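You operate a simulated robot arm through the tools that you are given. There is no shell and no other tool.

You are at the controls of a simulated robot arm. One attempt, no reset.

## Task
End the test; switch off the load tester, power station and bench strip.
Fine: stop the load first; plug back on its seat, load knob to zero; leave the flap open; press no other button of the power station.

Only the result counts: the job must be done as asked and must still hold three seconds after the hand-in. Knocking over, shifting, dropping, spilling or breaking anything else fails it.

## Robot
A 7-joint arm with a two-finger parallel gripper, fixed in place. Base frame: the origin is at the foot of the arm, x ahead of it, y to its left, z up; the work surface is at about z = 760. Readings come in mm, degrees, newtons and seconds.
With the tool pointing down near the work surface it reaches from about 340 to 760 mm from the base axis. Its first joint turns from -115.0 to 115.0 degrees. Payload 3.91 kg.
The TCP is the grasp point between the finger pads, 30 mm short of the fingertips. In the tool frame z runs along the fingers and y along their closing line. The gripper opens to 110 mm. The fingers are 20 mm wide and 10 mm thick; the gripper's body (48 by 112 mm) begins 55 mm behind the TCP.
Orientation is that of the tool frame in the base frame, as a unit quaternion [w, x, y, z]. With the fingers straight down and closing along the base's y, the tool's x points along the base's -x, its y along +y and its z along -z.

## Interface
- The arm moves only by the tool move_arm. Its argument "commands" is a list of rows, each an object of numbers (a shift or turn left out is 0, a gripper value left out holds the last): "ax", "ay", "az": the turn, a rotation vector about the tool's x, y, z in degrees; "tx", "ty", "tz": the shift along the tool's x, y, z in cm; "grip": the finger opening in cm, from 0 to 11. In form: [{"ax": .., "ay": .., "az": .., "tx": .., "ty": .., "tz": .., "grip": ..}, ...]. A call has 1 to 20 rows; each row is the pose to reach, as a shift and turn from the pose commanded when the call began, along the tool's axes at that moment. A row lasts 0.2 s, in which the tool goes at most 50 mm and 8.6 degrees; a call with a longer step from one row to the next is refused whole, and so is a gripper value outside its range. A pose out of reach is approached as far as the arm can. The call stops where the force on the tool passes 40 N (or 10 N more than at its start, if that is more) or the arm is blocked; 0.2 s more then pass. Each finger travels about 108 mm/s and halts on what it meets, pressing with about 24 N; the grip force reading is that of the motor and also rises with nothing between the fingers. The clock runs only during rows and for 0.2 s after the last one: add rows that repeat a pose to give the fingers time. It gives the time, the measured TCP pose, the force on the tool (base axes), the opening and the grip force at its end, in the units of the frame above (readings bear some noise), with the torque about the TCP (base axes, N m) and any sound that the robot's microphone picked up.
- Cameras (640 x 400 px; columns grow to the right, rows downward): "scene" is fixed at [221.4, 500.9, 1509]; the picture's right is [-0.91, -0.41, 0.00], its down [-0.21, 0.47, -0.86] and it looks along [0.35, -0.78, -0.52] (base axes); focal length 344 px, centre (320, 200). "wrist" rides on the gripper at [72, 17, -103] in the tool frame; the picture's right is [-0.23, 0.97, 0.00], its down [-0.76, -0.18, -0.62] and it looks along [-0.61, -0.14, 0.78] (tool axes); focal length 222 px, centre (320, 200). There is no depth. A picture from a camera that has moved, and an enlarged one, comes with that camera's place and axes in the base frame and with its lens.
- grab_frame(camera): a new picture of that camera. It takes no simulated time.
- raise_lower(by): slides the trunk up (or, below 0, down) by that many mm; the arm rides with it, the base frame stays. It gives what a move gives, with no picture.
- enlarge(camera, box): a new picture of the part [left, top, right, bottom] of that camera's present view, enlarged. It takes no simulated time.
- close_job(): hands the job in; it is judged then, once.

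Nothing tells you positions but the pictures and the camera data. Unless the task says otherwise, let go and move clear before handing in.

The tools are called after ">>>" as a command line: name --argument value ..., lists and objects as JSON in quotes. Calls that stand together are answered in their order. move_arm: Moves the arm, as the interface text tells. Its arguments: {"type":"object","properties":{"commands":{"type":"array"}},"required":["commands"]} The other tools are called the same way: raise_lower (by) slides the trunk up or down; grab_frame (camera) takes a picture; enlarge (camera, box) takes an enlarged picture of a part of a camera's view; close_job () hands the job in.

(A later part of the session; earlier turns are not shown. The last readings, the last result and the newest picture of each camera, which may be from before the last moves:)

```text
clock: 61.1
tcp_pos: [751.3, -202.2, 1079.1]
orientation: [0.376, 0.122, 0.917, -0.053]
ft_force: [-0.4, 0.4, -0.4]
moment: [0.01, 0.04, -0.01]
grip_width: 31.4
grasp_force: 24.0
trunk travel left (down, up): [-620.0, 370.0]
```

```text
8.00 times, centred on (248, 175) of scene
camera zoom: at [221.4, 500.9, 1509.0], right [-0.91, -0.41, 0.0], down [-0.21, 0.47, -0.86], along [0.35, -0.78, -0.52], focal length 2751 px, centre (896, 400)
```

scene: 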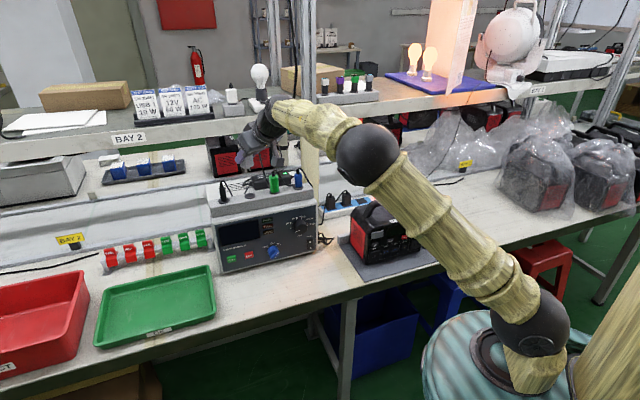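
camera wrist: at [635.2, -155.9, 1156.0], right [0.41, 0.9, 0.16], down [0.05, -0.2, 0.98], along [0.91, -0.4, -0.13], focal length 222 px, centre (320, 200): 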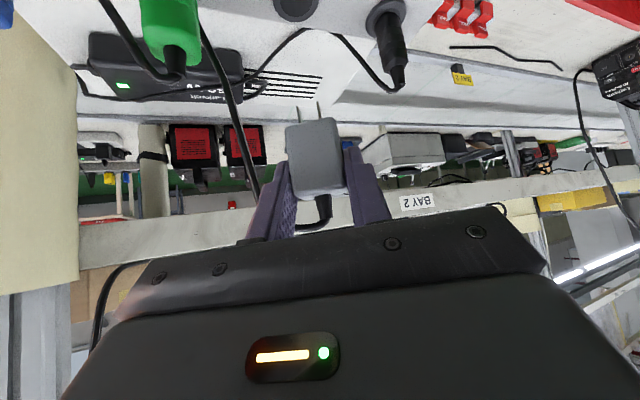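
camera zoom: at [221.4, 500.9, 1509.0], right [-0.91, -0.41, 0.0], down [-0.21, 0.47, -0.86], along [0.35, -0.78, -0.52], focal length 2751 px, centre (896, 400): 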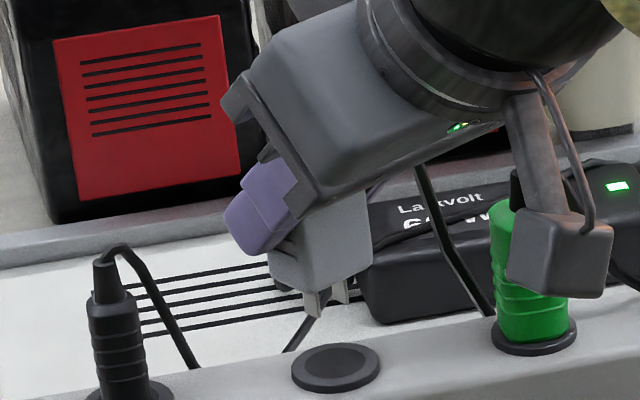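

The prong tips are at (764,-207,1021) and the seat centre is at (762,-206,998). I'll shift by 2 mm and lower slowly.

>>> move_arm --commands '[{"tx": 0.5, "ty": 0.06, "tz": 0.3}, {"tx": 1.1, "ty": 0.06, "tz": 0.85}, {"tx": 1.53, "ty": 0.06, "tz": 1.3}, {"tx": 1.74, "ty": 0.06, "tz": 1.51}, {"tx": 1.95, "ty": 0.06, "tz": 1.73}, {"tx": 1.95, "ty": 0.06, "tz": 1.73}]'

>>> enlarge --camera "wrist" --box '[230, 0, 410, 210]'

>>> enlarge --camera "scene" --box '[216, 160, 264, 200]'

```text
clock: 62.5
tcp_pos: [750.8, -201.9, 1054.1]
orientation: [0.376, 0.122, 0.917, -0.053]
ft_force: [0.4, -0.1, -0.7]
moment: [-0.02, -0.01, -0.02]
grip_width: 31.4
grasp_force: 24.3
trunk travel left (down, up): [-620.0, 370.0]
```

```text
1.90 times, centred on (320, 105) of wrist
camera zoom: at [635.8, -152.3, 1076.4], right [0.41, 0.9, 0.16], down [0.05, -0.19, 0.98], along [0.91, -0.4, -0.13], focal length 423 px, centre (320, 381)
```

zoom: 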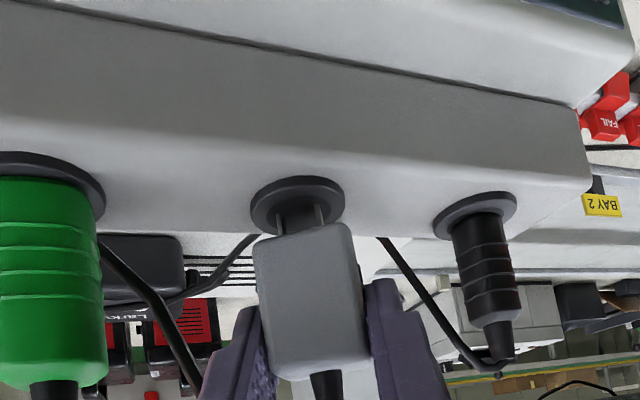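

```text
10.00 times, centred on (240, 180) of scene
camera zoom: at [221.4, 500.9, 1509.0], right [-0.91, -0.41, 0.0], down [-0.21, 0.47, -0.86], along [0.35, -0.78, -0.52], focal length 3439 px, centre (1120, 400)
```

zoom: 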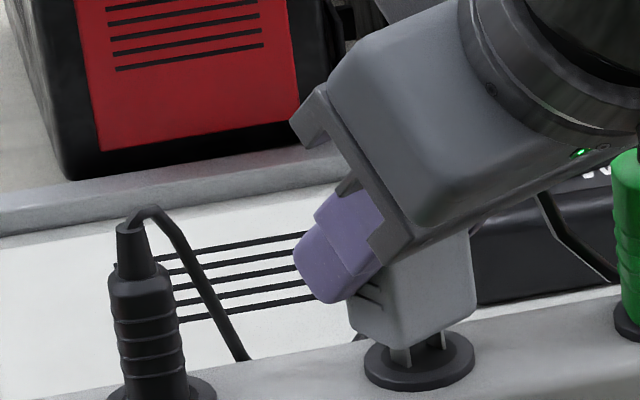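

The prongs are entering the recess with no contact force. I'll lower further in small steps.

>>> move_arm --commands '[{"tx": 0.14, "tz": 0.14}, {"tx": 0.28, "tz": 0.285}, {"tx": 0.42, "tz": 0.43}, {"tx": 0.56, "tz": 0.57}, {"tx": 0.63, "tz": 0.64}, {"tx": 0.63, "tz": 0.64}]'

>>> enlarge --camera "wrist" --box '[230, 0, 410, 210]'

>>> enlarge --camera "scene" --box '[216, 160, 264, 200]'

```text
clock: 63.9
tcp_pos: [749.9, -202.8, 1045.1]
orientation: [0.376, 0.122, 0.917, -0.053]
ft_force: [-0.1, -0.8, -0.3]
moment: [-0.01, 0.0, 0.0]
grip_width: 31.6
grasp_force: 23.7
trunk travel left (down, up): [-620.0, 370.0]
```

```text
1.90 times, centred on (320, 105) of wrist
camera zoom: at [636.4, -153.0, 1067.9], right [0.41, 0.9, 0.16], down [0.05, -0.19, 0.98], along [0.91, -0.4, -0.13], focal length 423 px, centre (320, 381)
```

zoom: 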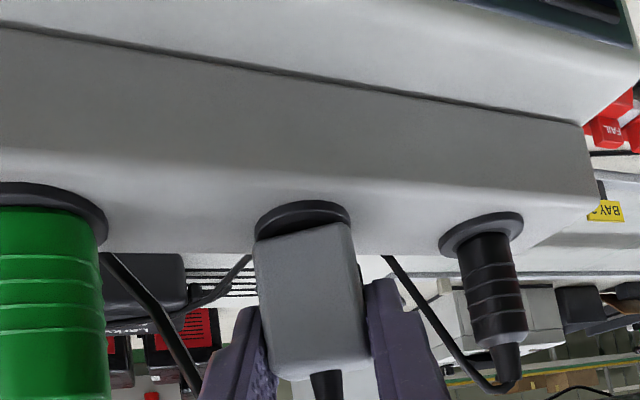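

```text
10.00 times, centred on (240, 180) of scene
camera zoom: at [221.4, 500.9, 1509.0], right [-0.91, -0.41, 0.0], down [-0.21, 0.47, -0.86], along [0.35, -0.78, -0.52], focal length 3439 px, centre (1120, 400)
```

zoom: 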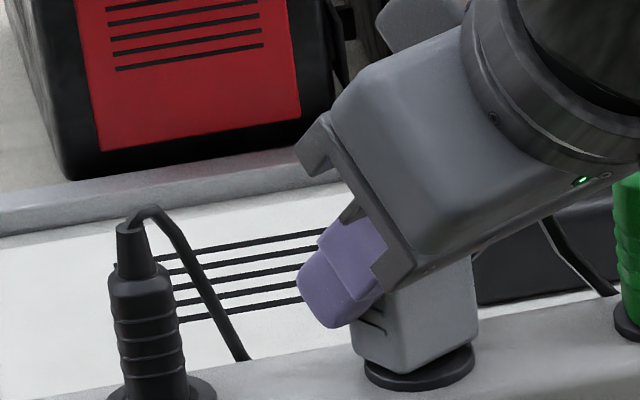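

The plug is nearly down. I'll lower the last few millimetres until there is contact.

>>> move_arm --commands '[{"tx": 0.1, "tz": 0.1}, {"tx": 0.17, "tz": 0.17}, {"tx": 0.24, "tz": 0.24}, {"tx": 0.28, "tz": 0.28}]'

>>> enlarge --camera "wrist" --box '[230, 0, 410, 210]'

>>> enlarge --camera "scene" --box '[216, 160, 264, 200]'

```text
clock: 64.9
tcp_pos: [750.6, -202.2, 1042.8]
orientation: [0.378, 0.123, 0.916, -0.054]
ft_force: [1.2, -1.9, 12.0]
moment: [-0.05, -0.25, -0.05]
grip_width: 31.6
grasp_force: 24.5
trunk travel left (down, up): [-620.0, 370.0]
```

```text
1.90 times, centred on (320, 105) of wrist
camera zoom: at [636.1, -152.8, 1065.7], right [0.41, 0.9, 0.16], down [0.05, -0.19, 0.98], along [0.91, -0.4, -0.12], focal length 423 px, centre (320, 381)
```

zoom: 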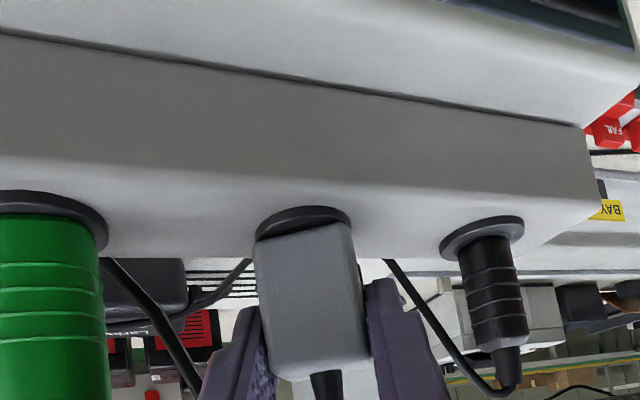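

```text
10.00 times, centred on (240, 180) of scene
camera zoom: at [221.4, 500.9, 1509.0], right [-0.91, -0.41, 0.0], down [-0.21, 0.47, -0.86], along [0.35, -0.78, -0.52], focal length 3439 px, centre (1120, 400)
```

zoom: 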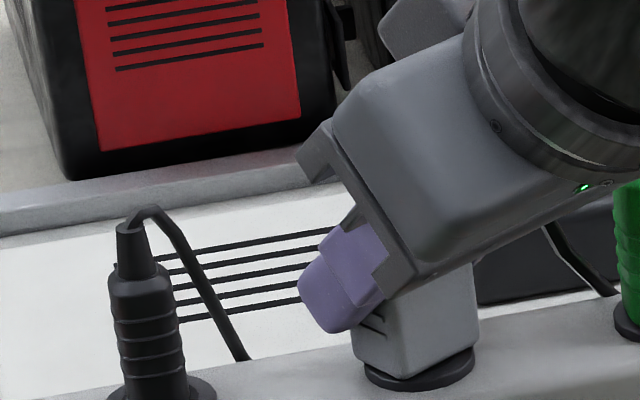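

Contact is at about 12 N, so the plug is seated on the ring. I'll release gently and check.

>>> move_arm --commands '[{"tx": -0.08, "tz": -0.08}, {"tx": -0.08, "tz": -0.08, "grip": 3.6}, {"tx": -0.08, "tz": -0.08, "grip": 4.2}, {"tx": -0.08, "tz": -0.08, "grip": 4.4}, {"tx": -0.08, "tz": -0.08, "grip": 4.4}]'

>>> enlarge --camera "wrist" --box '[230, 0, 410, 210]'

>>> enlarge --camera "scene" --box '[206, 150, 286, 200]'

```text
clock: 66.1
tcp_pos: [751.4, -201.2, 1042.9]
orientation: [0.376, 0.122, 0.917, -0.053]
ft_force: [-0.5, 0.6, -0.4]
moment: [-0.01, 0.0, 0.04]
grip_width: 44.0
grasp_force: 0.0
trunk travel left (down, up): [-620.0, 370.0]
```

```text
1.90 times, centred on (320, 105) of wrist
camera zoom: at [636.8, -152.3, 1065.3], right [0.41, 0.9, 0.16], down [0.05, -0.19, 0.98], along [0.91, -0.4, -0.13], focal length 423 px, centre (320, 381)
```

zoom: 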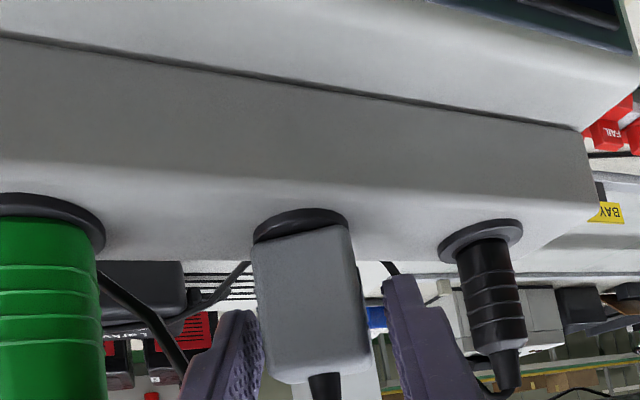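

```text
8.00 times, centred on (246, 175) of scene
camera zoom: at [221.4, 500.9, 1509.0], right [-0.91, -0.41, 0.0], down [-0.21, 0.47, -0.86], along [0.35, -0.78, -0.52], focal length 2751 px, centre (912, 400)
```

zoom: 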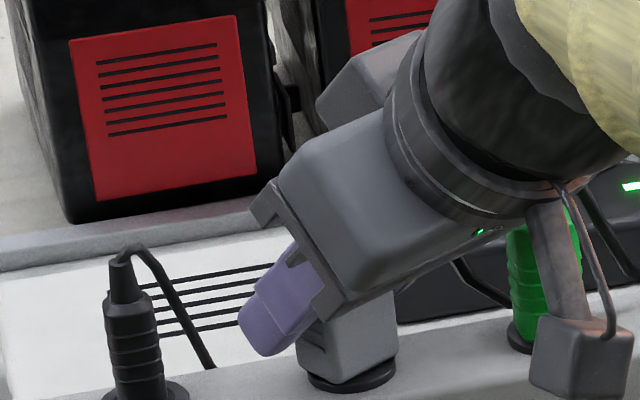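

The plug stands on its own. I'll back off along the tool axis.

>>> move_arm --commands '[{"tz": -0.8}, {"tz": -1.8}, {"tz": -3}, {"tz": -5}, {"tz": -8}, {"tz": -12}, {"tz": -15}]'

>>> grab_frame --camera "scene"

>>> enlarge --camera "scene" --box '[206, 150, 318, 220]'

>>> grab_frame --camera "wrist"

```text
clock: 67.7
tcp_pos: [649.1, -172.5, 1149.9]
orientation: [0.378, 0.123, 0.916, -0.053]
ft_force: [0.2, -0.6, 0.3]
moment: [0.0, 0.03, -0.02]
grip_width: 44.0
grasp_force: 0.0
trunk travel left (down, up): [-620.0, 370.0]
```

```text
taken
```

scene: 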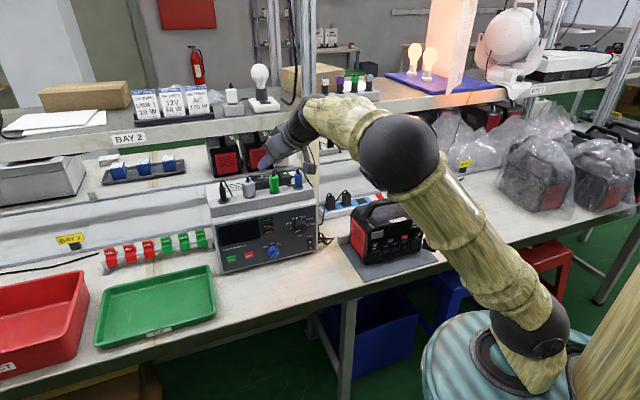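

```text
5.71 times, centred on (262, 185) of scene
camera zoom: at [221.4, 500.9, 1509.0], right [-0.91, -0.41, 0.0], down [-0.21, 0.47, -0.86], along [0.35, -0.78, -0.52], focal length 1965 px, centre (651, 286)
```

zoom: 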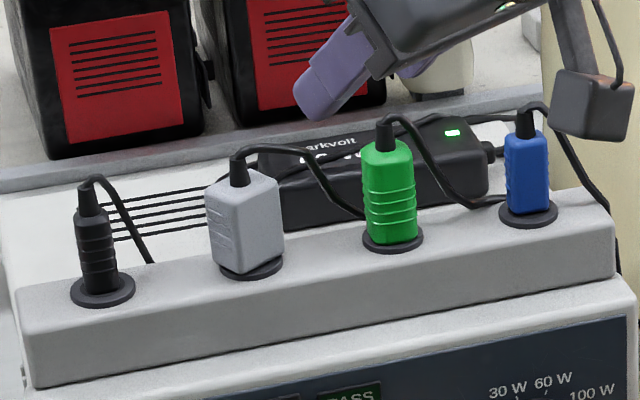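

```text
taken
camera wrist: at [534.4, -123.4, 1172.5], right [0.41, 0.9, 0.16], down [0.05, -0.19, 0.98], along [0.91, -0.4, -0.13], focal length 222 px, centre (320, 200)
```

wrist: 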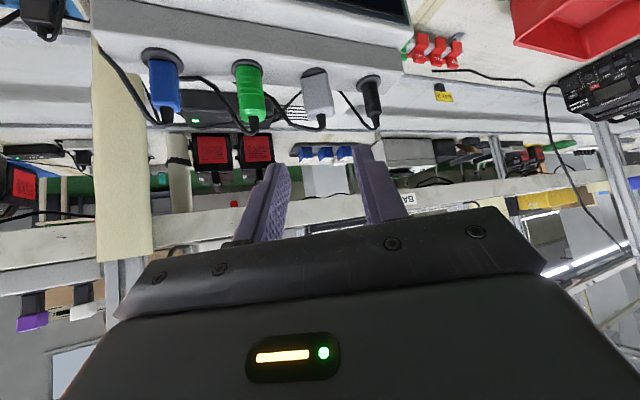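

The grey plug now sits on its ring like its neighbours. Next is the bench strip's red rocker, at about (490,-700,795) with its O half on the far side. First I'll go up, close the fingers and roll back so the camera is on top.

>>> move_arm --commands '[{"tx": -1.75, "tz": -3}, {"tx": -3.5, "tz": -6, "grip": 0}, {"tx": -3.5, "tz": -6, "az": -8, "grip": 0}, {"tx": -3.5, "tz": -6, "az": -16, "grip": 0}, {"tx": -3.5, "tz": -6, "az": -24, "grip": 0}, {"tx": -3.5, "tz": -6, "az": -32, "grip": 0}, {"tx": -3.5, "tz": -6, "az": -40, "grip": 0}, {"tx": -3.5, "tz": -6, "az": -48, "grip": 0}, {"tx": -3.5, "tz": -6, "az": -56, "grip": 0}, {"tx": -3.5, "tz": -6, "az": -64, "grip": 0}, {"tx": -3.5, "tz": -6, "az": -72, "grip": 0}, {"tx": -3.5, "tz": -6, "az": -80, "grip": 0}, {"tx": -3.5, "tz": -6, "az": -88, "grip": 0}, {"tx": -3.5, "tz": -6, "az": -90, "grip": 0}]'

>>> move_arm --commands '[{"az": -8}, {"az": -16}, {"az": -24}, {"az": -32}, {"az": -40}, {"az": -48}, {"az": -56}, {"az": -64}, {"az": -72}, {"az": -80}, {"az": -88}, {"az": -90}, {"az": -90}]'

>>> grab_frame --camera "scene"

>>> grab_frame --camera "wrist"

```text
clock: 70.7
tcp_pos: [634.5, -167.2, 1216.2]
orientation: [0.229, -0.563, 0.734, -0.304]
ft_force: [0.2, 0.6, -0.3]
moment: [0.01, 0.05, -0.01]
grip_width: 0.3
grasp_force: 24.1
trunk travel left (down, up): [-620.0, 370.0]
```

```text
clock: 73.5
tcp_pos: [633.4, -170.3, 1216.8]
orientation: [0.052, 0.916, -0.122, 0.378]
ft_force: [-0.5, 0.0, 0.7]
moment: [-0.01, 0.01, 0.0]
grip_width: 0.0
grasp_force: 24.4
trunk travel left (down, up): [-620.0, 370.0]
```

```text
taken
```

scene: 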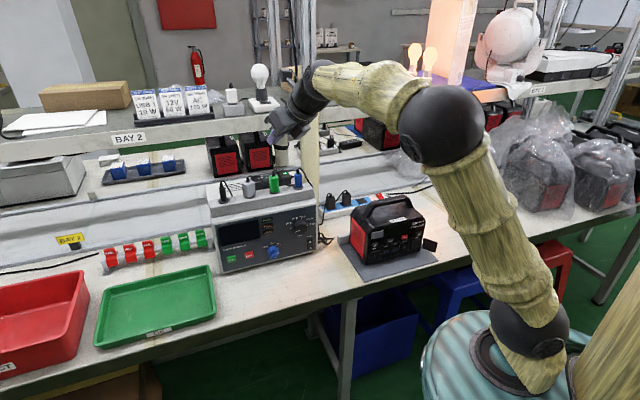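

```text
taken
camera wrist: at [608.8, -179.3, 1340.8], right [-0.41, -0.9, -0.15], down [-0.9, 0.43, -0.09], along [0.15, 0.1, -0.98], focal length 222 px, centre (320, 200)
```

wrist: 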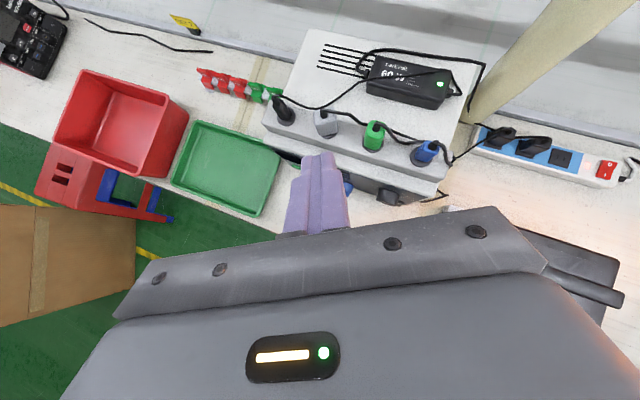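

The switch is in view. I'll zoom in to locate it precisely.

>>> enlarge --camera "wrist" --box '[540, 120, 640, 200]'

>>> enlarge --camera "scene" --box '[350, 180, 414, 220]'

```text
5.00 times, centred on (590, 160) of wrist
camera zoom: at [608.8, -179.3, 1340.8], right [-0.41, -0.9, -0.15], down [-0.9, 0.43, -0.09], along [0.15, 0.1, -0.98], focal length 1111 px, centre (-1030, 400)
```

zoom: 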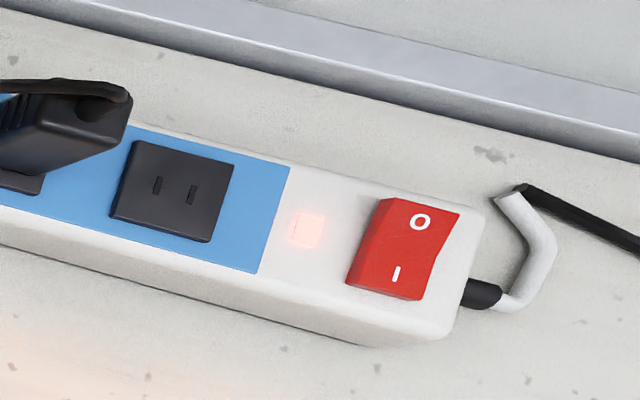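

```text
10.00 times, centred on (382, 200) of scene
camera zoom: at [221.4, 500.9, 1509.0], right [-0.91, -0.41, 0.0], down [-0.21, 0.47, -0.86], along [0.35, -0.78, -0.52], focal length 3439 px, centre (-300, 200)
```

zoom: 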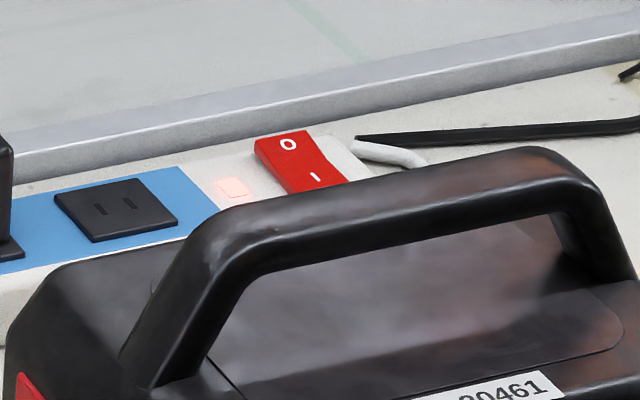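

The O mark is at about (499,-702,804). I'll sweep over toward it at a safe height, turning the heading as I go.

>>> move_arm --commands '[{"tx": -1.15, "ty": 4.52, "tz": -0.18, "ax": -2.47, "az": 2.48}, {"tx": -2.3, "ty": 9.05, "tz": -0.36, "ax": -4.94, "az": 4.96}, {"tx": -3.45, "ty": 13.57, "tz": -0.54, "ax": -7.41, "az": 7.44}, {"tx": -4.6, "ty": 18.09, "tz": -0.72, "ax": -9.88, "az": 9.92}, {"tx": -5.75, "ty": 22.6, "tz": -0.9, "ax": -12.35, "az": 12.4}, {"tx": -6.9, "ty": 27.1, "tz": -1.09, "ax": -14.8, "az": 14.9}, {"tx": -8.05, "ty": 31.7, "tz": -1.27, "ax": -17.3, "az": 17.4}, {"tx": -9.2, "ty": 36.2, "tz": -1.45, "ax": -19.8, "az": 19.8}, {"tx": -10.35, "ty": 40.7, "tz": -1.63, "ax": -22.2, "az": 22.3}, {"tx": -11.5, "ty": 45.23, "tz": -1.81, "ax": -24.7, "az": 24.8}, {"tx": -11.5, "ty": 45.23, "tz": -1.81, "ax": -24.7, "az": 24.8}]'

>>> grab_frame --camera "scene"

>>> grab_frame --camera "wrist"

```text
clock: 75.9
tcp_pos: [422.7, -580.4, 1152.6]
orientation: [0.164, 0.837, -0.392, 0.345]
ft_force: [-0.2, 0.0, 1.4]
moment: [0.02, -0.03, -0.02]
grip_width: 0.0
grasp_force: 24.0
trunk travel left (down, up): [-620.0, 370.0]
```

```text
taken
```

scene: 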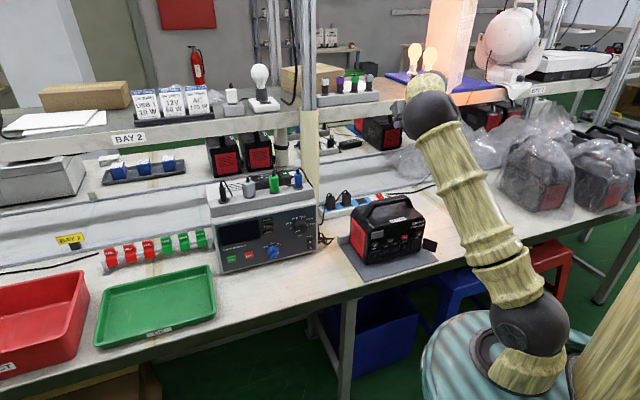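

```text
taken
camera wrist: at [396.7, -574.6, 1277.2], right [-0.85, -0.5, -0.16], down [-0.49, 0.87, -0.1], along [0.18, -0.01, -0.98], focal length 222 px, centre (320, 200)
```

wrist: 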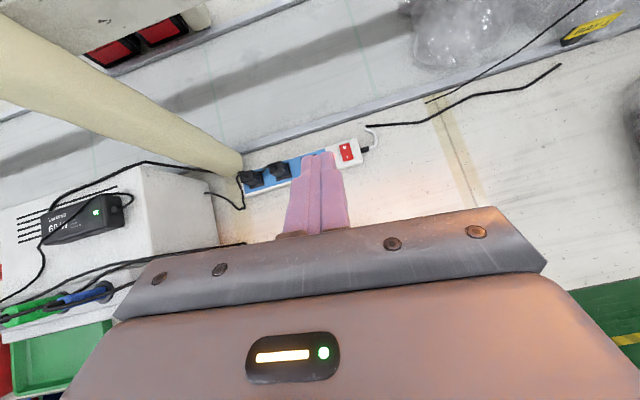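

The switch is now just ahead of the fingers. I'll zoom in for an exact fix.

>>> enlarge --camera "wrist" --box '[290, 120, 390, 190]'

```text
5.71 times, centred on (340, 155) of wrist
camera zoom: at [396.7, -574.6, 1277.2], right [-0.85, -0.5, -0.16], down [-0.49, 0.87, -0.1], along [0.18, -0.01, -0.98], focal length 1269 px, centre (206, 457)
```

zoom: 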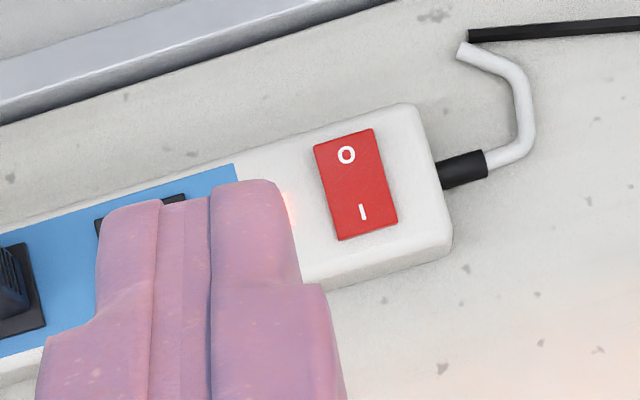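

The O half is at about (496,-708,799) and the rocker's long axis runs front to back. I'll raise the trunk 100 mm for forearm clearance over the station, then descend toward the switch.

>>> raise_lower --by 100

>>> move_arm --commands '[{"tx": -1.83, "ty": 0.24, "tz": 3.71}, {"tx": -3.66, "ty": 0.48, "tz": 7.42}, {"tx": -5.49, "ty": 0.72, "tz": 11.1}, {"tx": -7.32, "ty": 0.95, "tz": 14.8}, {"tx": -9.15, "ty": 1.19, "tz": 18.6}, {"tx": -11, "ty": 1.43, "tz": 22.3}, {"tx": -12.8, "ty": 1.67, "tz": 26}, {"tx": -12.8, "ty": 1.67, "tz": 26}]'

>>> grab_frame --camera "scene"

>>> grab_frame --camera "wrist"

```text
clock: 77.3
tcp_pos: [422.2, -580.1, 1252.1]
orientation: [0.165, 0.837, -0.392, 0.345]
ft_force: [0.3, -0.6, -0.1]
moment: [0.02, 0.0, 0.02]
grip_width: 0.0
grasp_force: 23.5
trunk travel left (down, up): [-720.0, 270.0]
```

```text
clock: 79.1
tcp_pos: [467.8, -663.9, 977.6]
orientation: [0.164, 0.837, -0.391, 0.345]
ft_force: [-0.3, -0.4, 0.5]
moment: [-0.02, -0.03, -0.02]
grip_width: 0.0
grasp_force: 23.8
trunk travel left (down, up): [-720.0, 270.0]
```

```text
taken
```

scene: 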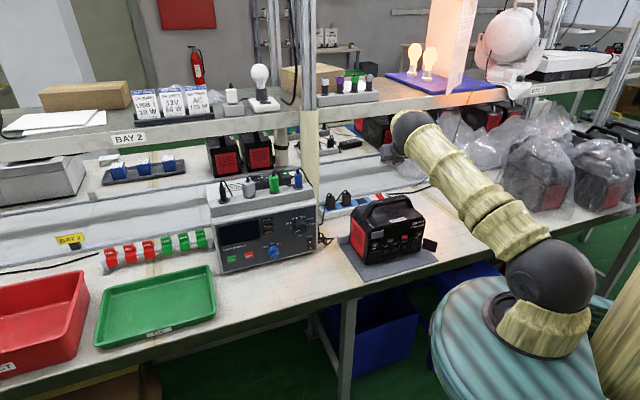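

```text
taken
camera wrist: at [441.4, -658.2, 1101.9], right [-0.85, -0.5, -0.16], down [-0.49, 0.87, -0.1], along [0.18, -0.01, -0.98], focal length 222 px, centre (320, 200)
```

wrist: 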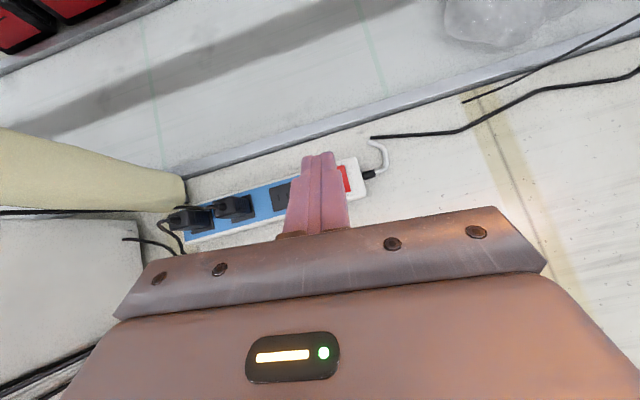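

I'll continue down to about 30 mm above the switch.

>>> move_arm --commands '[{"tx": -1.86, "ty": 0.2, "tz": 3.68}, {"tx": -3.72, "ty": 0.4, "tz": 7.36}, {"tx": -5.58, "ty": 0.58, "tz": 11.04}, {"tx": -5.58, "ty": 0.58, "tz": 11.04}]'

>>> grab_frame --camera "scene"

>>> enlarge --camera "wrist" --box '[220, 80, 420, 220]'

>>> enlarge --camera "scene" --box '[340, 160, 436, 220]'

```text
clock: 80.1
tcp_pos: [486.1, -697.3, 859.5]
orientation: [0.164, 0.837, -0.392, 0.345]
ft_force: [0.3, 0.2, 0.0]
moment: [-0.01, 0.01, 0.0]
grip_width: 0.0
grasp_force: 23.3
trunk travel left (down, up): [-720.0, 270.0]
```

```text
taken
```

scene: 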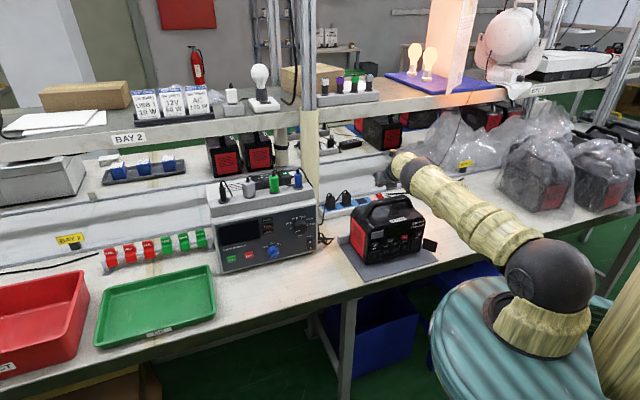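

```text
2.86 times, centred on (320, 150) of wrist
camera zoom: at [460.4, -690.3, 983.8], right [-0.85, -0.5, -0.16], down [-0.49, 0.87, -0.1], along [0.18, -0.01, -0.98], focal length 635 px, centre (320, 343)
```

zoom: 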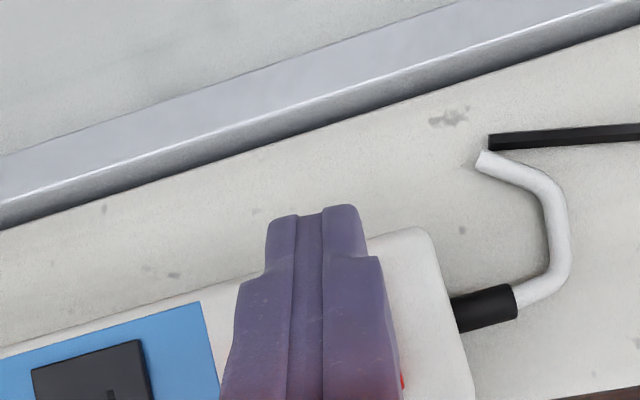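

```text
6.67 times, centred on (388, 190) of scene
camera zoom: at [221.4, 500.9, 1509.0], right [-0.91, -0.41, 0.0], down [-0.21, 0.47, -0.86], along [0.35, -0.78, -0.52], focal length 2293 px, centre (-133, 267)
```

zoom: 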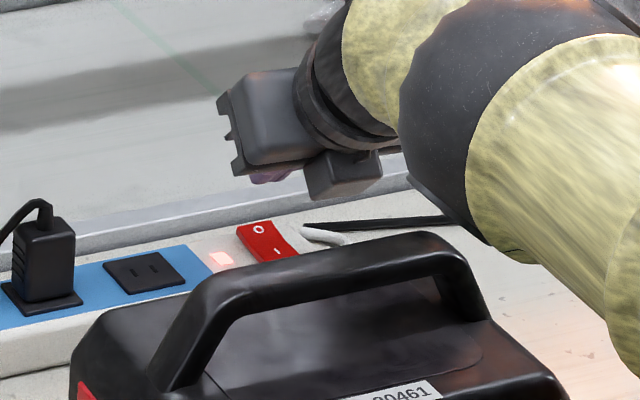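

The forearm runs close beside the station's handle. For more clearance I'll raise the trunk a bit more and turn the heading so the wrist comes in from the right.

>>> raise_lower --by 60

>>> move_arm --commands '[{"ax": 3.3, "az": -3.3}, {"ax": 6.6, "az": -6.6}, {"ax": 9.9, "az": -9.9}, {"ax": 13.06, "az": -13.1}, {"ax": 13.06, "az": -13.1}]'

>>> grab_frame --camera "scene"

>>> enlarge --camera "scene" --box '[340, 140, 468, 240]'

>>> grab_frame --camera "wrist"

```text
clock: 81.1
tcp_pos: [486.6, -695.6, 919.6]
orientation: [0.164, 0.837, -0.391, 0.345]
ft_force: [0.2, 0.2, 0.1]
moment: [0.0, 0.0, -0.02]
grip_width: 0.3
grasp_force: 23.7
trunk travel left (down, up): [-780.0, 210.0]
```

```text
clock: 82.3
tcp_pos: [487.6, -696.2, 919.8]
orientation: [0.107, 0.889, -0.252, 0.366]
ft_force: [0.3, -0.1, 0.5]
moment: [-0.01, 0.0, 0.01]
grip_width: 0.1
grasp_force: 24.0
trunk travel left (down, up): [-780.0, 210.0]
```

```text
taken
```

scene: 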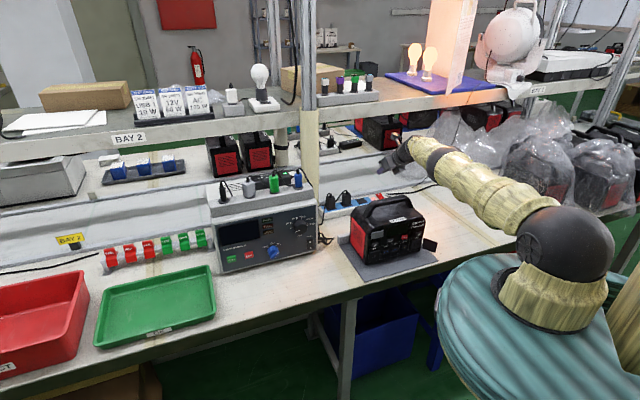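

```text
4.00 times, centred on (404, 190) of scene
camera zoom: at [221.4, 500.9, 1509.0], right [-0.91, -0.41, 0.0], down [-0.21, 0.47, -0.86], along [0.35, -0.78, -0.52], focal length 1376 px, centre (-16, 240)
```

zoom: 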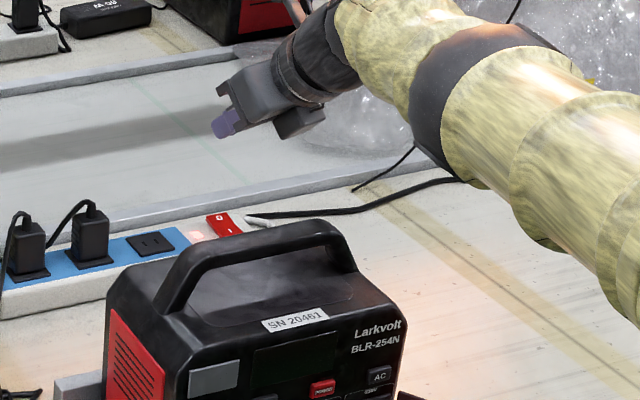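

```text
taken
camera wrist: at [460.5, -698.8, 1043.9], right [-0.65, -0.74, -0.15], down [-0.74, 0.67, -0.09], along [0.17, 0.05, -0.98], focal length 222 px, centre (320, 200)
```

wrist: 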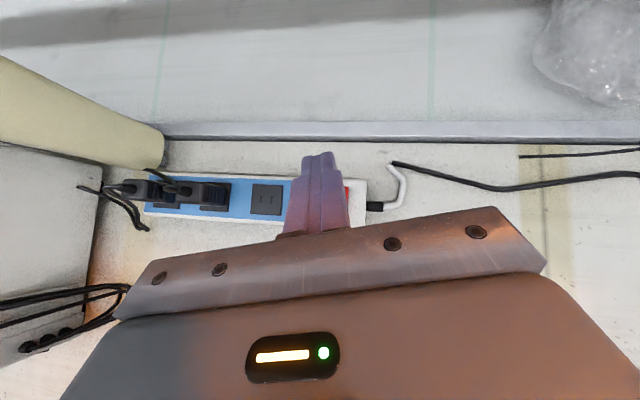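

The arm is now well clear of the station. I'll lower to just above the O half.

>>> move_arm --commands '[{"tx": -2.06, "ty": 0.28, "tz": 2.16}, {"tx": -4.12, "ty": 0.56, "tz": 4.33}, {"tx": -4.12, "ty": 0.56, "tz": 4.33}]'

>>> enlarge --camera "scene" --box '[350, 160, 430, 220]'

>>> enlarge --camera "wrist" --box '[220, 80, 420, 220]'

```text
clock: 83.1
tcp_pos: [481.7, -684.4, 864.1]
orientation: [0.107, 0.889, -0.252, 0.366]
ft_force: [0.1, 0.4, -0.5]
moment: [-0.01, 0.0, 0.0]
grip_width: 0.1
grasp_force: 23.9
out of reach, approached as far as the arm can: row 1, 2, 3
trunk travel left (down, up): [-780.0, 210.0]
```

```text
6.67 times, centred on (390, 190) of scene
camera zoom: at [221.4, 500.9, 1509.0], right [-0.91, -0.41, 0.0], down [-0.21, 0.47, -0.86], along [0.35, -0.78, -0.52], focal length 2293 px, centre (-147, 267)
```

zoom: 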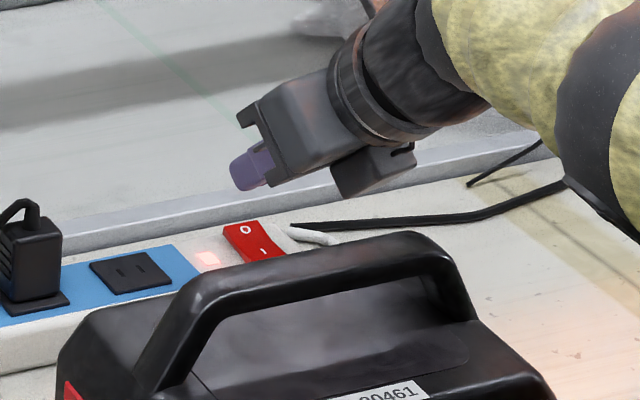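

```text
2.86 times, centred on (320, 150) of wrist
camera zoom: at [454.1, -687.4, 988.6], right [-0.65, -0.74, -0.15], down [-0.74, 0.67, -0.1], along [0.17, 0.05, -0.98], focal length 635 px, centre (320, 343)
```

zoom: 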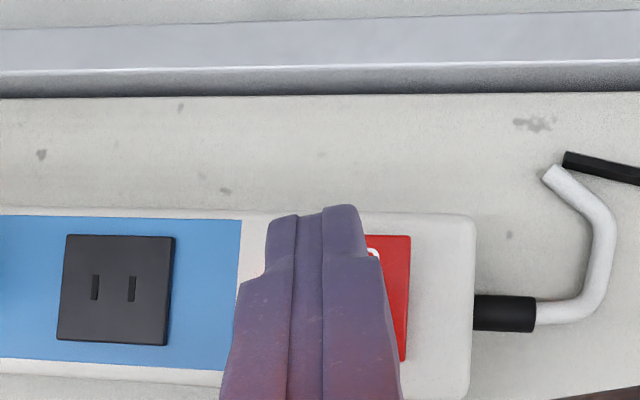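

The arm is nearly straight here and just out of reach. I'll lift, lower the trunk to bring the shoulder nearer wrist height, and come back.

>>> move_arm --commands '[{"tx": 2.5, "tz": -3.2}, {"tx": 5.5, "tz": -6.4}, {"tx": 8.5, "tz": -9.6}, {"tx": 10.6, "tz": -12}, {"tx": 10.6, "tz": -12}]'

>>> raise_lower --by -130

>>> enlarge --camera "scene" --box '[340, 140, 500, 260]'

>>> grab_frame --camera "scene"

```text
clock: 84.3
tcp_pos: [473.9, -682.0, 1021.9]
orientation: [0.107, 0.889, -0.253, 0.366]
ft_force: [-0.4, -0.5, 0.3]
moment: [0.02, 0.02, 0.0]
grip_width: 0.0
grasp_force: 24.5
trunk travel left (down, up): [-780.0, 210.0]
```

```text
clock: 85.8
tcp_pos: [473.2, -681.1, 892.9]
orientation: [0.107, 0.889, -0.252, 0.367]
ft_force: [-0.1, -0.1, 0.2]
moment: [0.01, 0.01, 0.01]
grip_width: 0.3
grasp_force: 24.2
trunk travel left (down, up): [-650.0, 340.0]
```

```text
3.33 times, centred on (420, 200) of scene
camera zoom: at [221.4, 500.9, 1509.0], right [-0.91, -0.41, 0.0], down [-0.21, 0.47, -0.86], along [0.35, -0.78, -0.52], focal length 1146 px, centre (-13, 200)
```

zoom: 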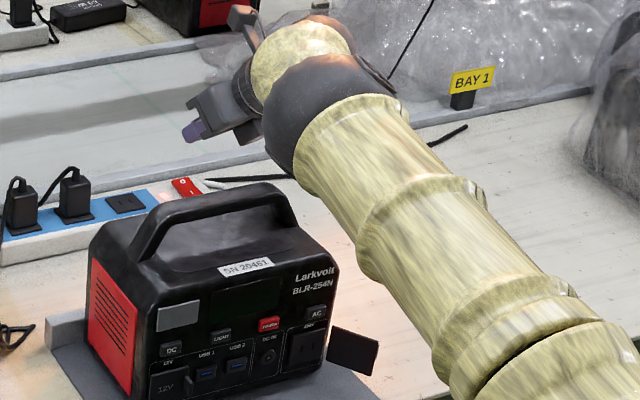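

```text
taken
```

scene: 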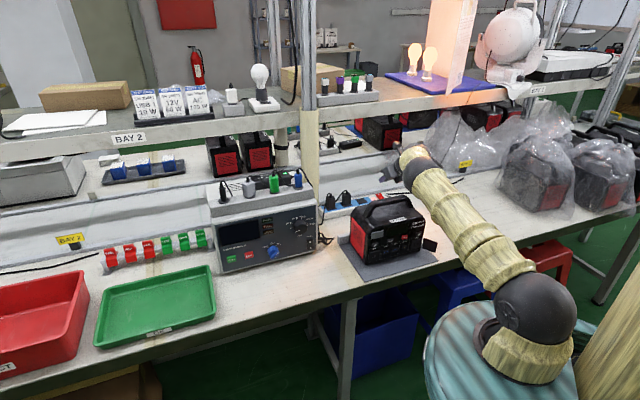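

The arm is clear of the station. I'll go to the pre-press position above O.

>>> move_arm --commands '[{"tx": -0.7, "ty": 0.5, "tz": 2}, {"tx": -1.45, "ty": 1.02, "tz": 3.92}, {"tx": -1.45, "ty": 1.02, "tz": 3.92}]'

>>> enlarge --camera "scene" --box '[350, 160, 430, 220]'

>>> enlarge --camera "wrist" --box '[220, 80, 420, 220]'

```text
clock: 86.7
tcp_pos: [483.8, -699.4, 855.7]
orientation: [0.107, 0.889, -0.253, 0.366]
ft_force: [-0.6, -0.1, 1.0]
moment: [-0.01, -0.02, 0.02]
grip_width: 0.0
grasp_force: 23.7
trunk travel left (down, up): [-650.0, 340.0]
```

```text
6.67 times, centred on (390, 190) of scene
camera zoom: at [221.4, 500.9, 1509.0], right [-0.91, -0.41, 0.0], down [-0.21, 0.47, -0.86], along [0.35, -0.78, -0.52], focal length 2293 px, centre (-147, 267)
```

zoom: 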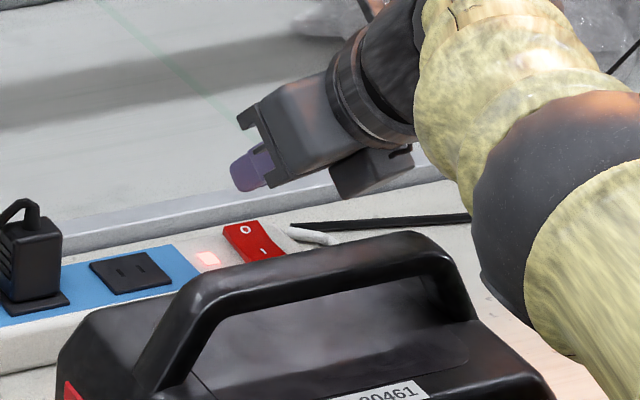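

```text
2.86 times, centred on (320, 150) of wrist
camera zoom: at [457.4, -702.4, 979.4], right [-0.65, -0.74, -0.16], down [-0.74, 0.67, -0.1], along [0.17, 0.05, -0.98], focal length 635 px, centre (320, 343)
```

zoom: 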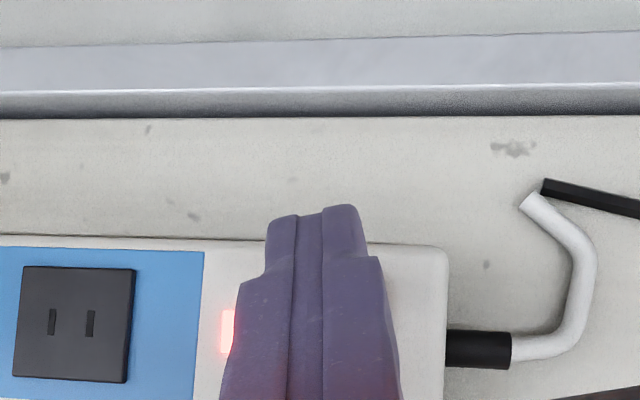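

The fingertip is right over the O mark, about 22 mm above it. I'll press straight down slowly.

>>> move_arm --commands '[{"tx": -1.06, "tz": 1.06}, {"tx": -1.34, "tz": 1.34}, {"tx": -1.55, "tz": 1.55}, {"tx": -1.69, "tz": 1.69}, {"tx": -1.83, "tz": 1.83}, {"tx": -1.98, "tz": 1.98}, {"tx": -2.12, "tz": 2.12}]'

>>> enlarge --camera "scene" --box '[350, 160, 430, 220]'

>>> enlarge --camera "wrist" --box '[220, 80, 420, 220]'

```text
clock: 88.2
tcp_pos: [482.7, -699.6, 827.8]
orientation: [0.108, 0.889, -0.252, 0.367]
ft_force: [-1.1, 1.1, 9.8]
moment: [0.0, -0.13, 0.08]
grip_width: 0.0
grasp_force: 24.1
trunk travel left (down, up): [-650.0, 340.0]
```

```text
6.67 times, centred on (390, 190) of scene
camera zoom: at [221.4, 500.9, 1509.0], right [-0.91, -0.41, 0.0], down [-0.21, 0.47, -0.86], along [0.35, -0.78, -0.52], focal length 2293 px, centre (-147, 267)
```

zoom: 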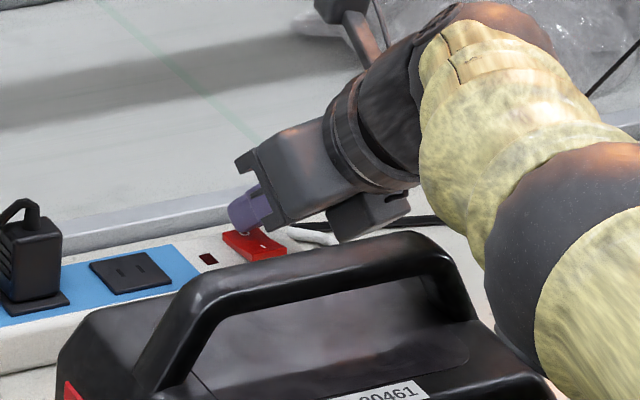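

```text
2.86 times, centred on (320, 150) of wrist
camera zoom: at [455.9, -701.8, 951.6], right [-0.65, -0.74, -0.15], down [-0.74, 0.67, -0.1], along [0.18, 0.05, -0.98], focal length 635 px, centre (320, 343)
```

zoom: 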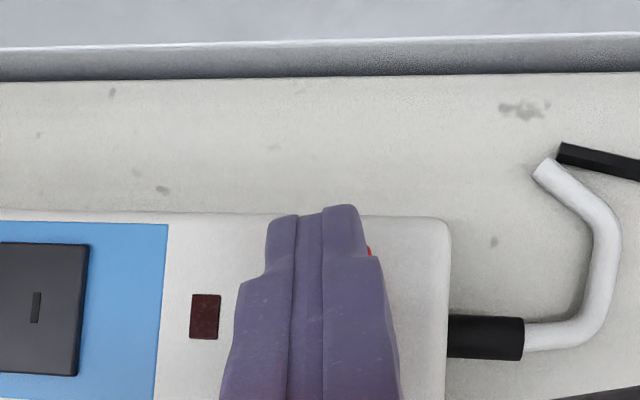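

The strip's neon has gone dark, so it is off. I'll lift straight up and retract.

>>> move_arm --commands '[{"tx": 1.5, "tz": -1.5}, {"tx": 4, "tz": -4}, {"tx": 7, "tz": -7}, {"tx": 10, "tz": -10}, {"tx": 13, "tz": -13}, {"tx": 16, "tz": -16}, {"tx": 19, "tz": -19}, {"tx": 21, "tz": -22}, {"tx": 21, "tz": -22}]'

>>> grab_frame --camera "scene"

>>> enlarge --camera "scene" --box '[316, 178, 412, 238]'

>>> grab_frame --camera "wrist"

```text
clock: 90.2
tcp_pos: [474.8, -681.9, 1119.5]
orientation: [0.107, 0.89, -0.252, 0.365]
ft_force: [-0.3, -0.5, 0.5]
moment: [0.0, -0.01, -0.01]
grip_width: 0.0
grasp_force: 24.2
out of reach, approached as far as the arm can: row 7, 8, 9
trunk travel left (down, up): [-650.0, 340.0]
```

```text
taken
```

scene: 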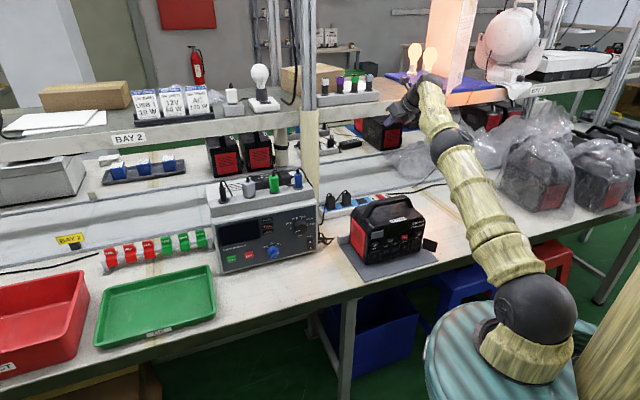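

```text
6.67 times, centred on (364, 208) of scene
camera zoom: at [221.4, 500.9, 1509.0], right [-0.91, -0.41, 0.0], down [-0.21, 0.47, -0.86], along [0.35, -0.78, -0.52], focal length 2293 px, centre (27, 147)
```

zoom: 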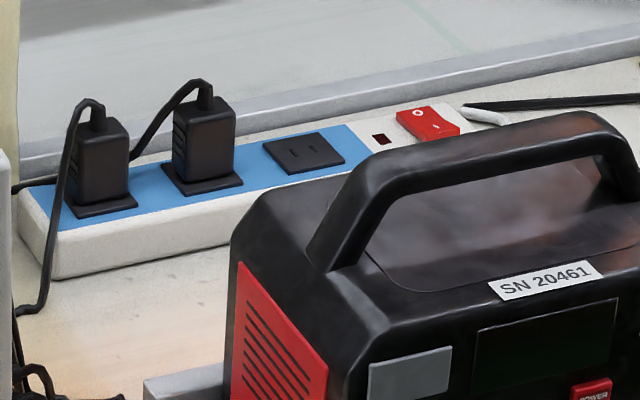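

```text
taken
camera wrist: at [449.2, -684.8, 1244.1], right [-0.65, -0.74, -0.15], down [-0.74, 0.67, -0.09], along [0.17, 0.05, -0.98], focal length 222 px, centre (320, 200)
```

wrist: 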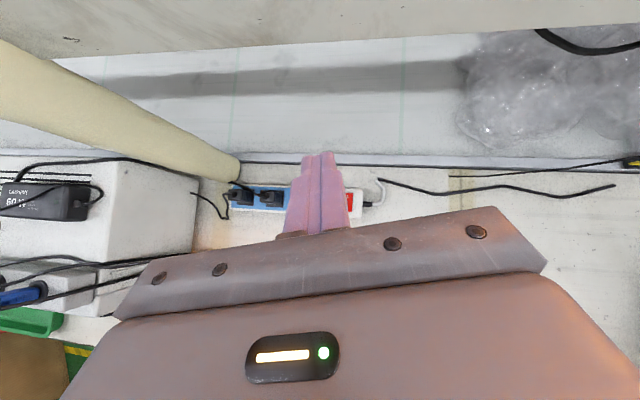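

Everything is switched off. I'll draw the arm back from the shelf and do a final check of each item.

>>> move_arm --commands '[{"tx": -2.65, "tz": -2.65}, {"tx": -5.3, "tz": -5.3}, {"tx": -7.95, "tz": -7.95}, {"tx": -10.6, "tz": -10.6}, {"tx": -10.6, "tz": -10.6}]'

>>> enlarge --camera "scene" --box '[200, 165, 330, 280]'

>>> enlarge --camera "scene" --box '[330, 180, 460, 290]'

>>> enlarge --camera "scene" --box '[270, 205, 334, 265]'

>>> enlarge --camera "scene" --box '[225, 170, 273, 210]'

>>> grab_frame --camera "scene"

```text
clock: 91.5
tcp_pos: [346.0, -602.5, 1121.2]
orientation: [0.106, 0.89, -0.252, 0.366]
ft_force: [0.6, -0.1, 0.5]
moment: [0.04, -0.04, -0.02]
grip_width: 0.2
grasp_force: 24.6
trunk travel left (down, up): [-650.0, 340.0]
```

```text
3.48 times, centred on (265, 222) of scene
camera zoom: at [221.4, 500.9, 1509.0], right [-0.91, -0.41, 0.0], down [-0.21, 0.47, -0.86], along [0.35, -0.78, -0.52], focal length 1196 px, centre (511, 122)
```

zoom: 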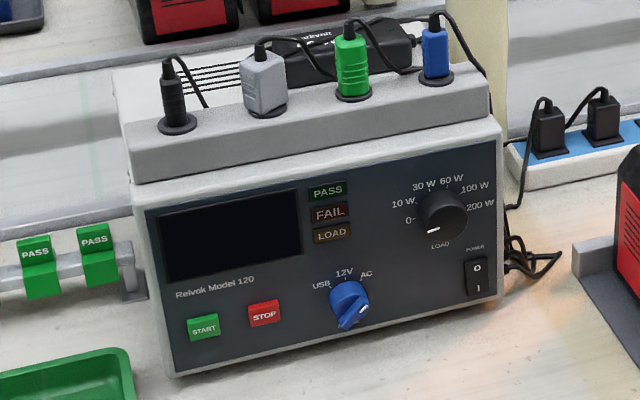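

```text
3.64 times, centred on (395, 235) of scene
camera zoom: at [221.4, 500.9, 1509.0], right [-0.91, -0.41, 0.0], down [-0.21, 0.47, -0.86], along [0.35, -0.78, -0.52], focal length 1251 px, centre (47, 73)
```

zoom: 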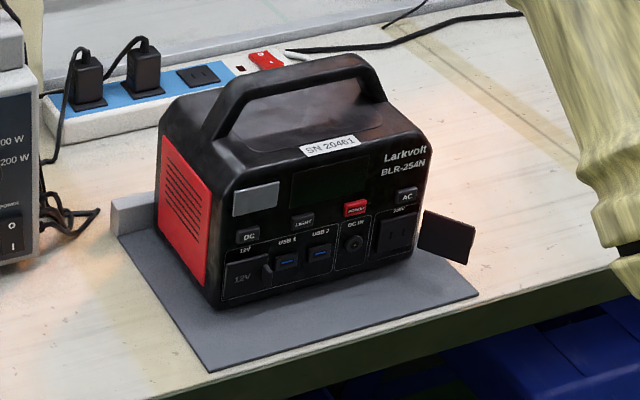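

```text
6.67 times, centred on (302, 235) of scene
camera zoom: at [221.4, 500.9, 1509.0], right [-0.91, -0.41, 0.0], down [-0.21, 0.47, -0.86], along [0.35, -0.78, -0.52], focal length 2293 px, centre (440, -33)
```

zoom: 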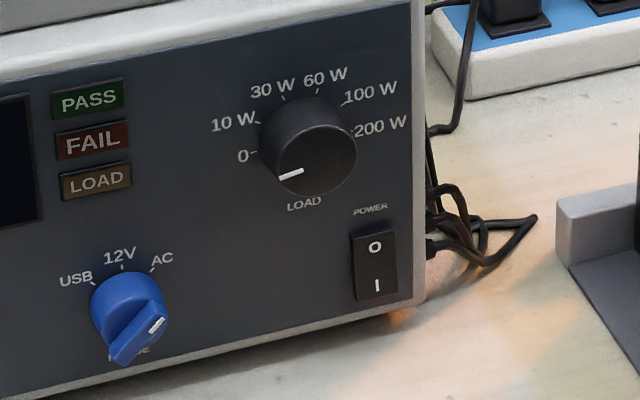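

```text
10.00 times, centred on (249, 190) of scene
camera zoom: at [221.4, 500.9, 1509.0], right [-0.91, -0.41, 0.0], down [-0.21, 0.47, -0.86], along [0.35, -0.78, -0.52], focal length 3439 px, centre (1030, 300)
```

zoom: 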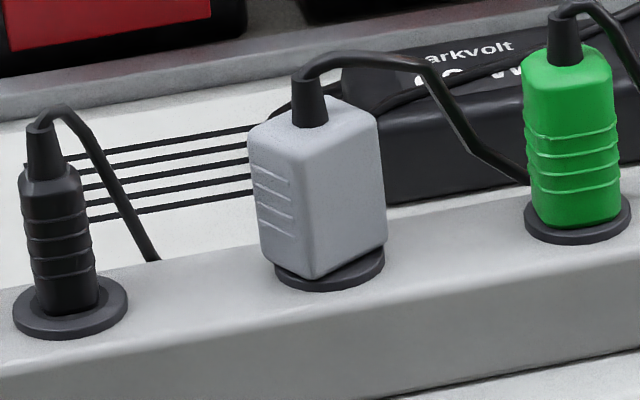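

```text
taken
```

scene: 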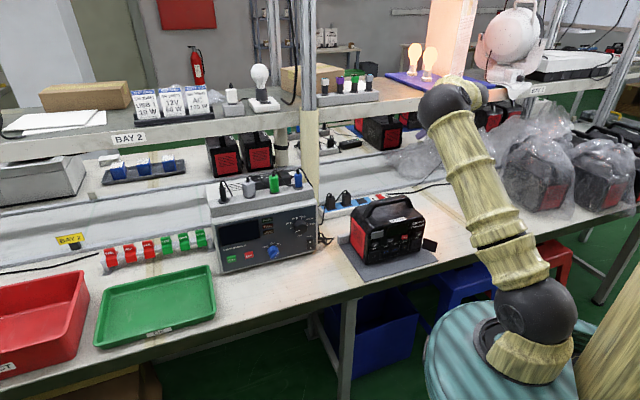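

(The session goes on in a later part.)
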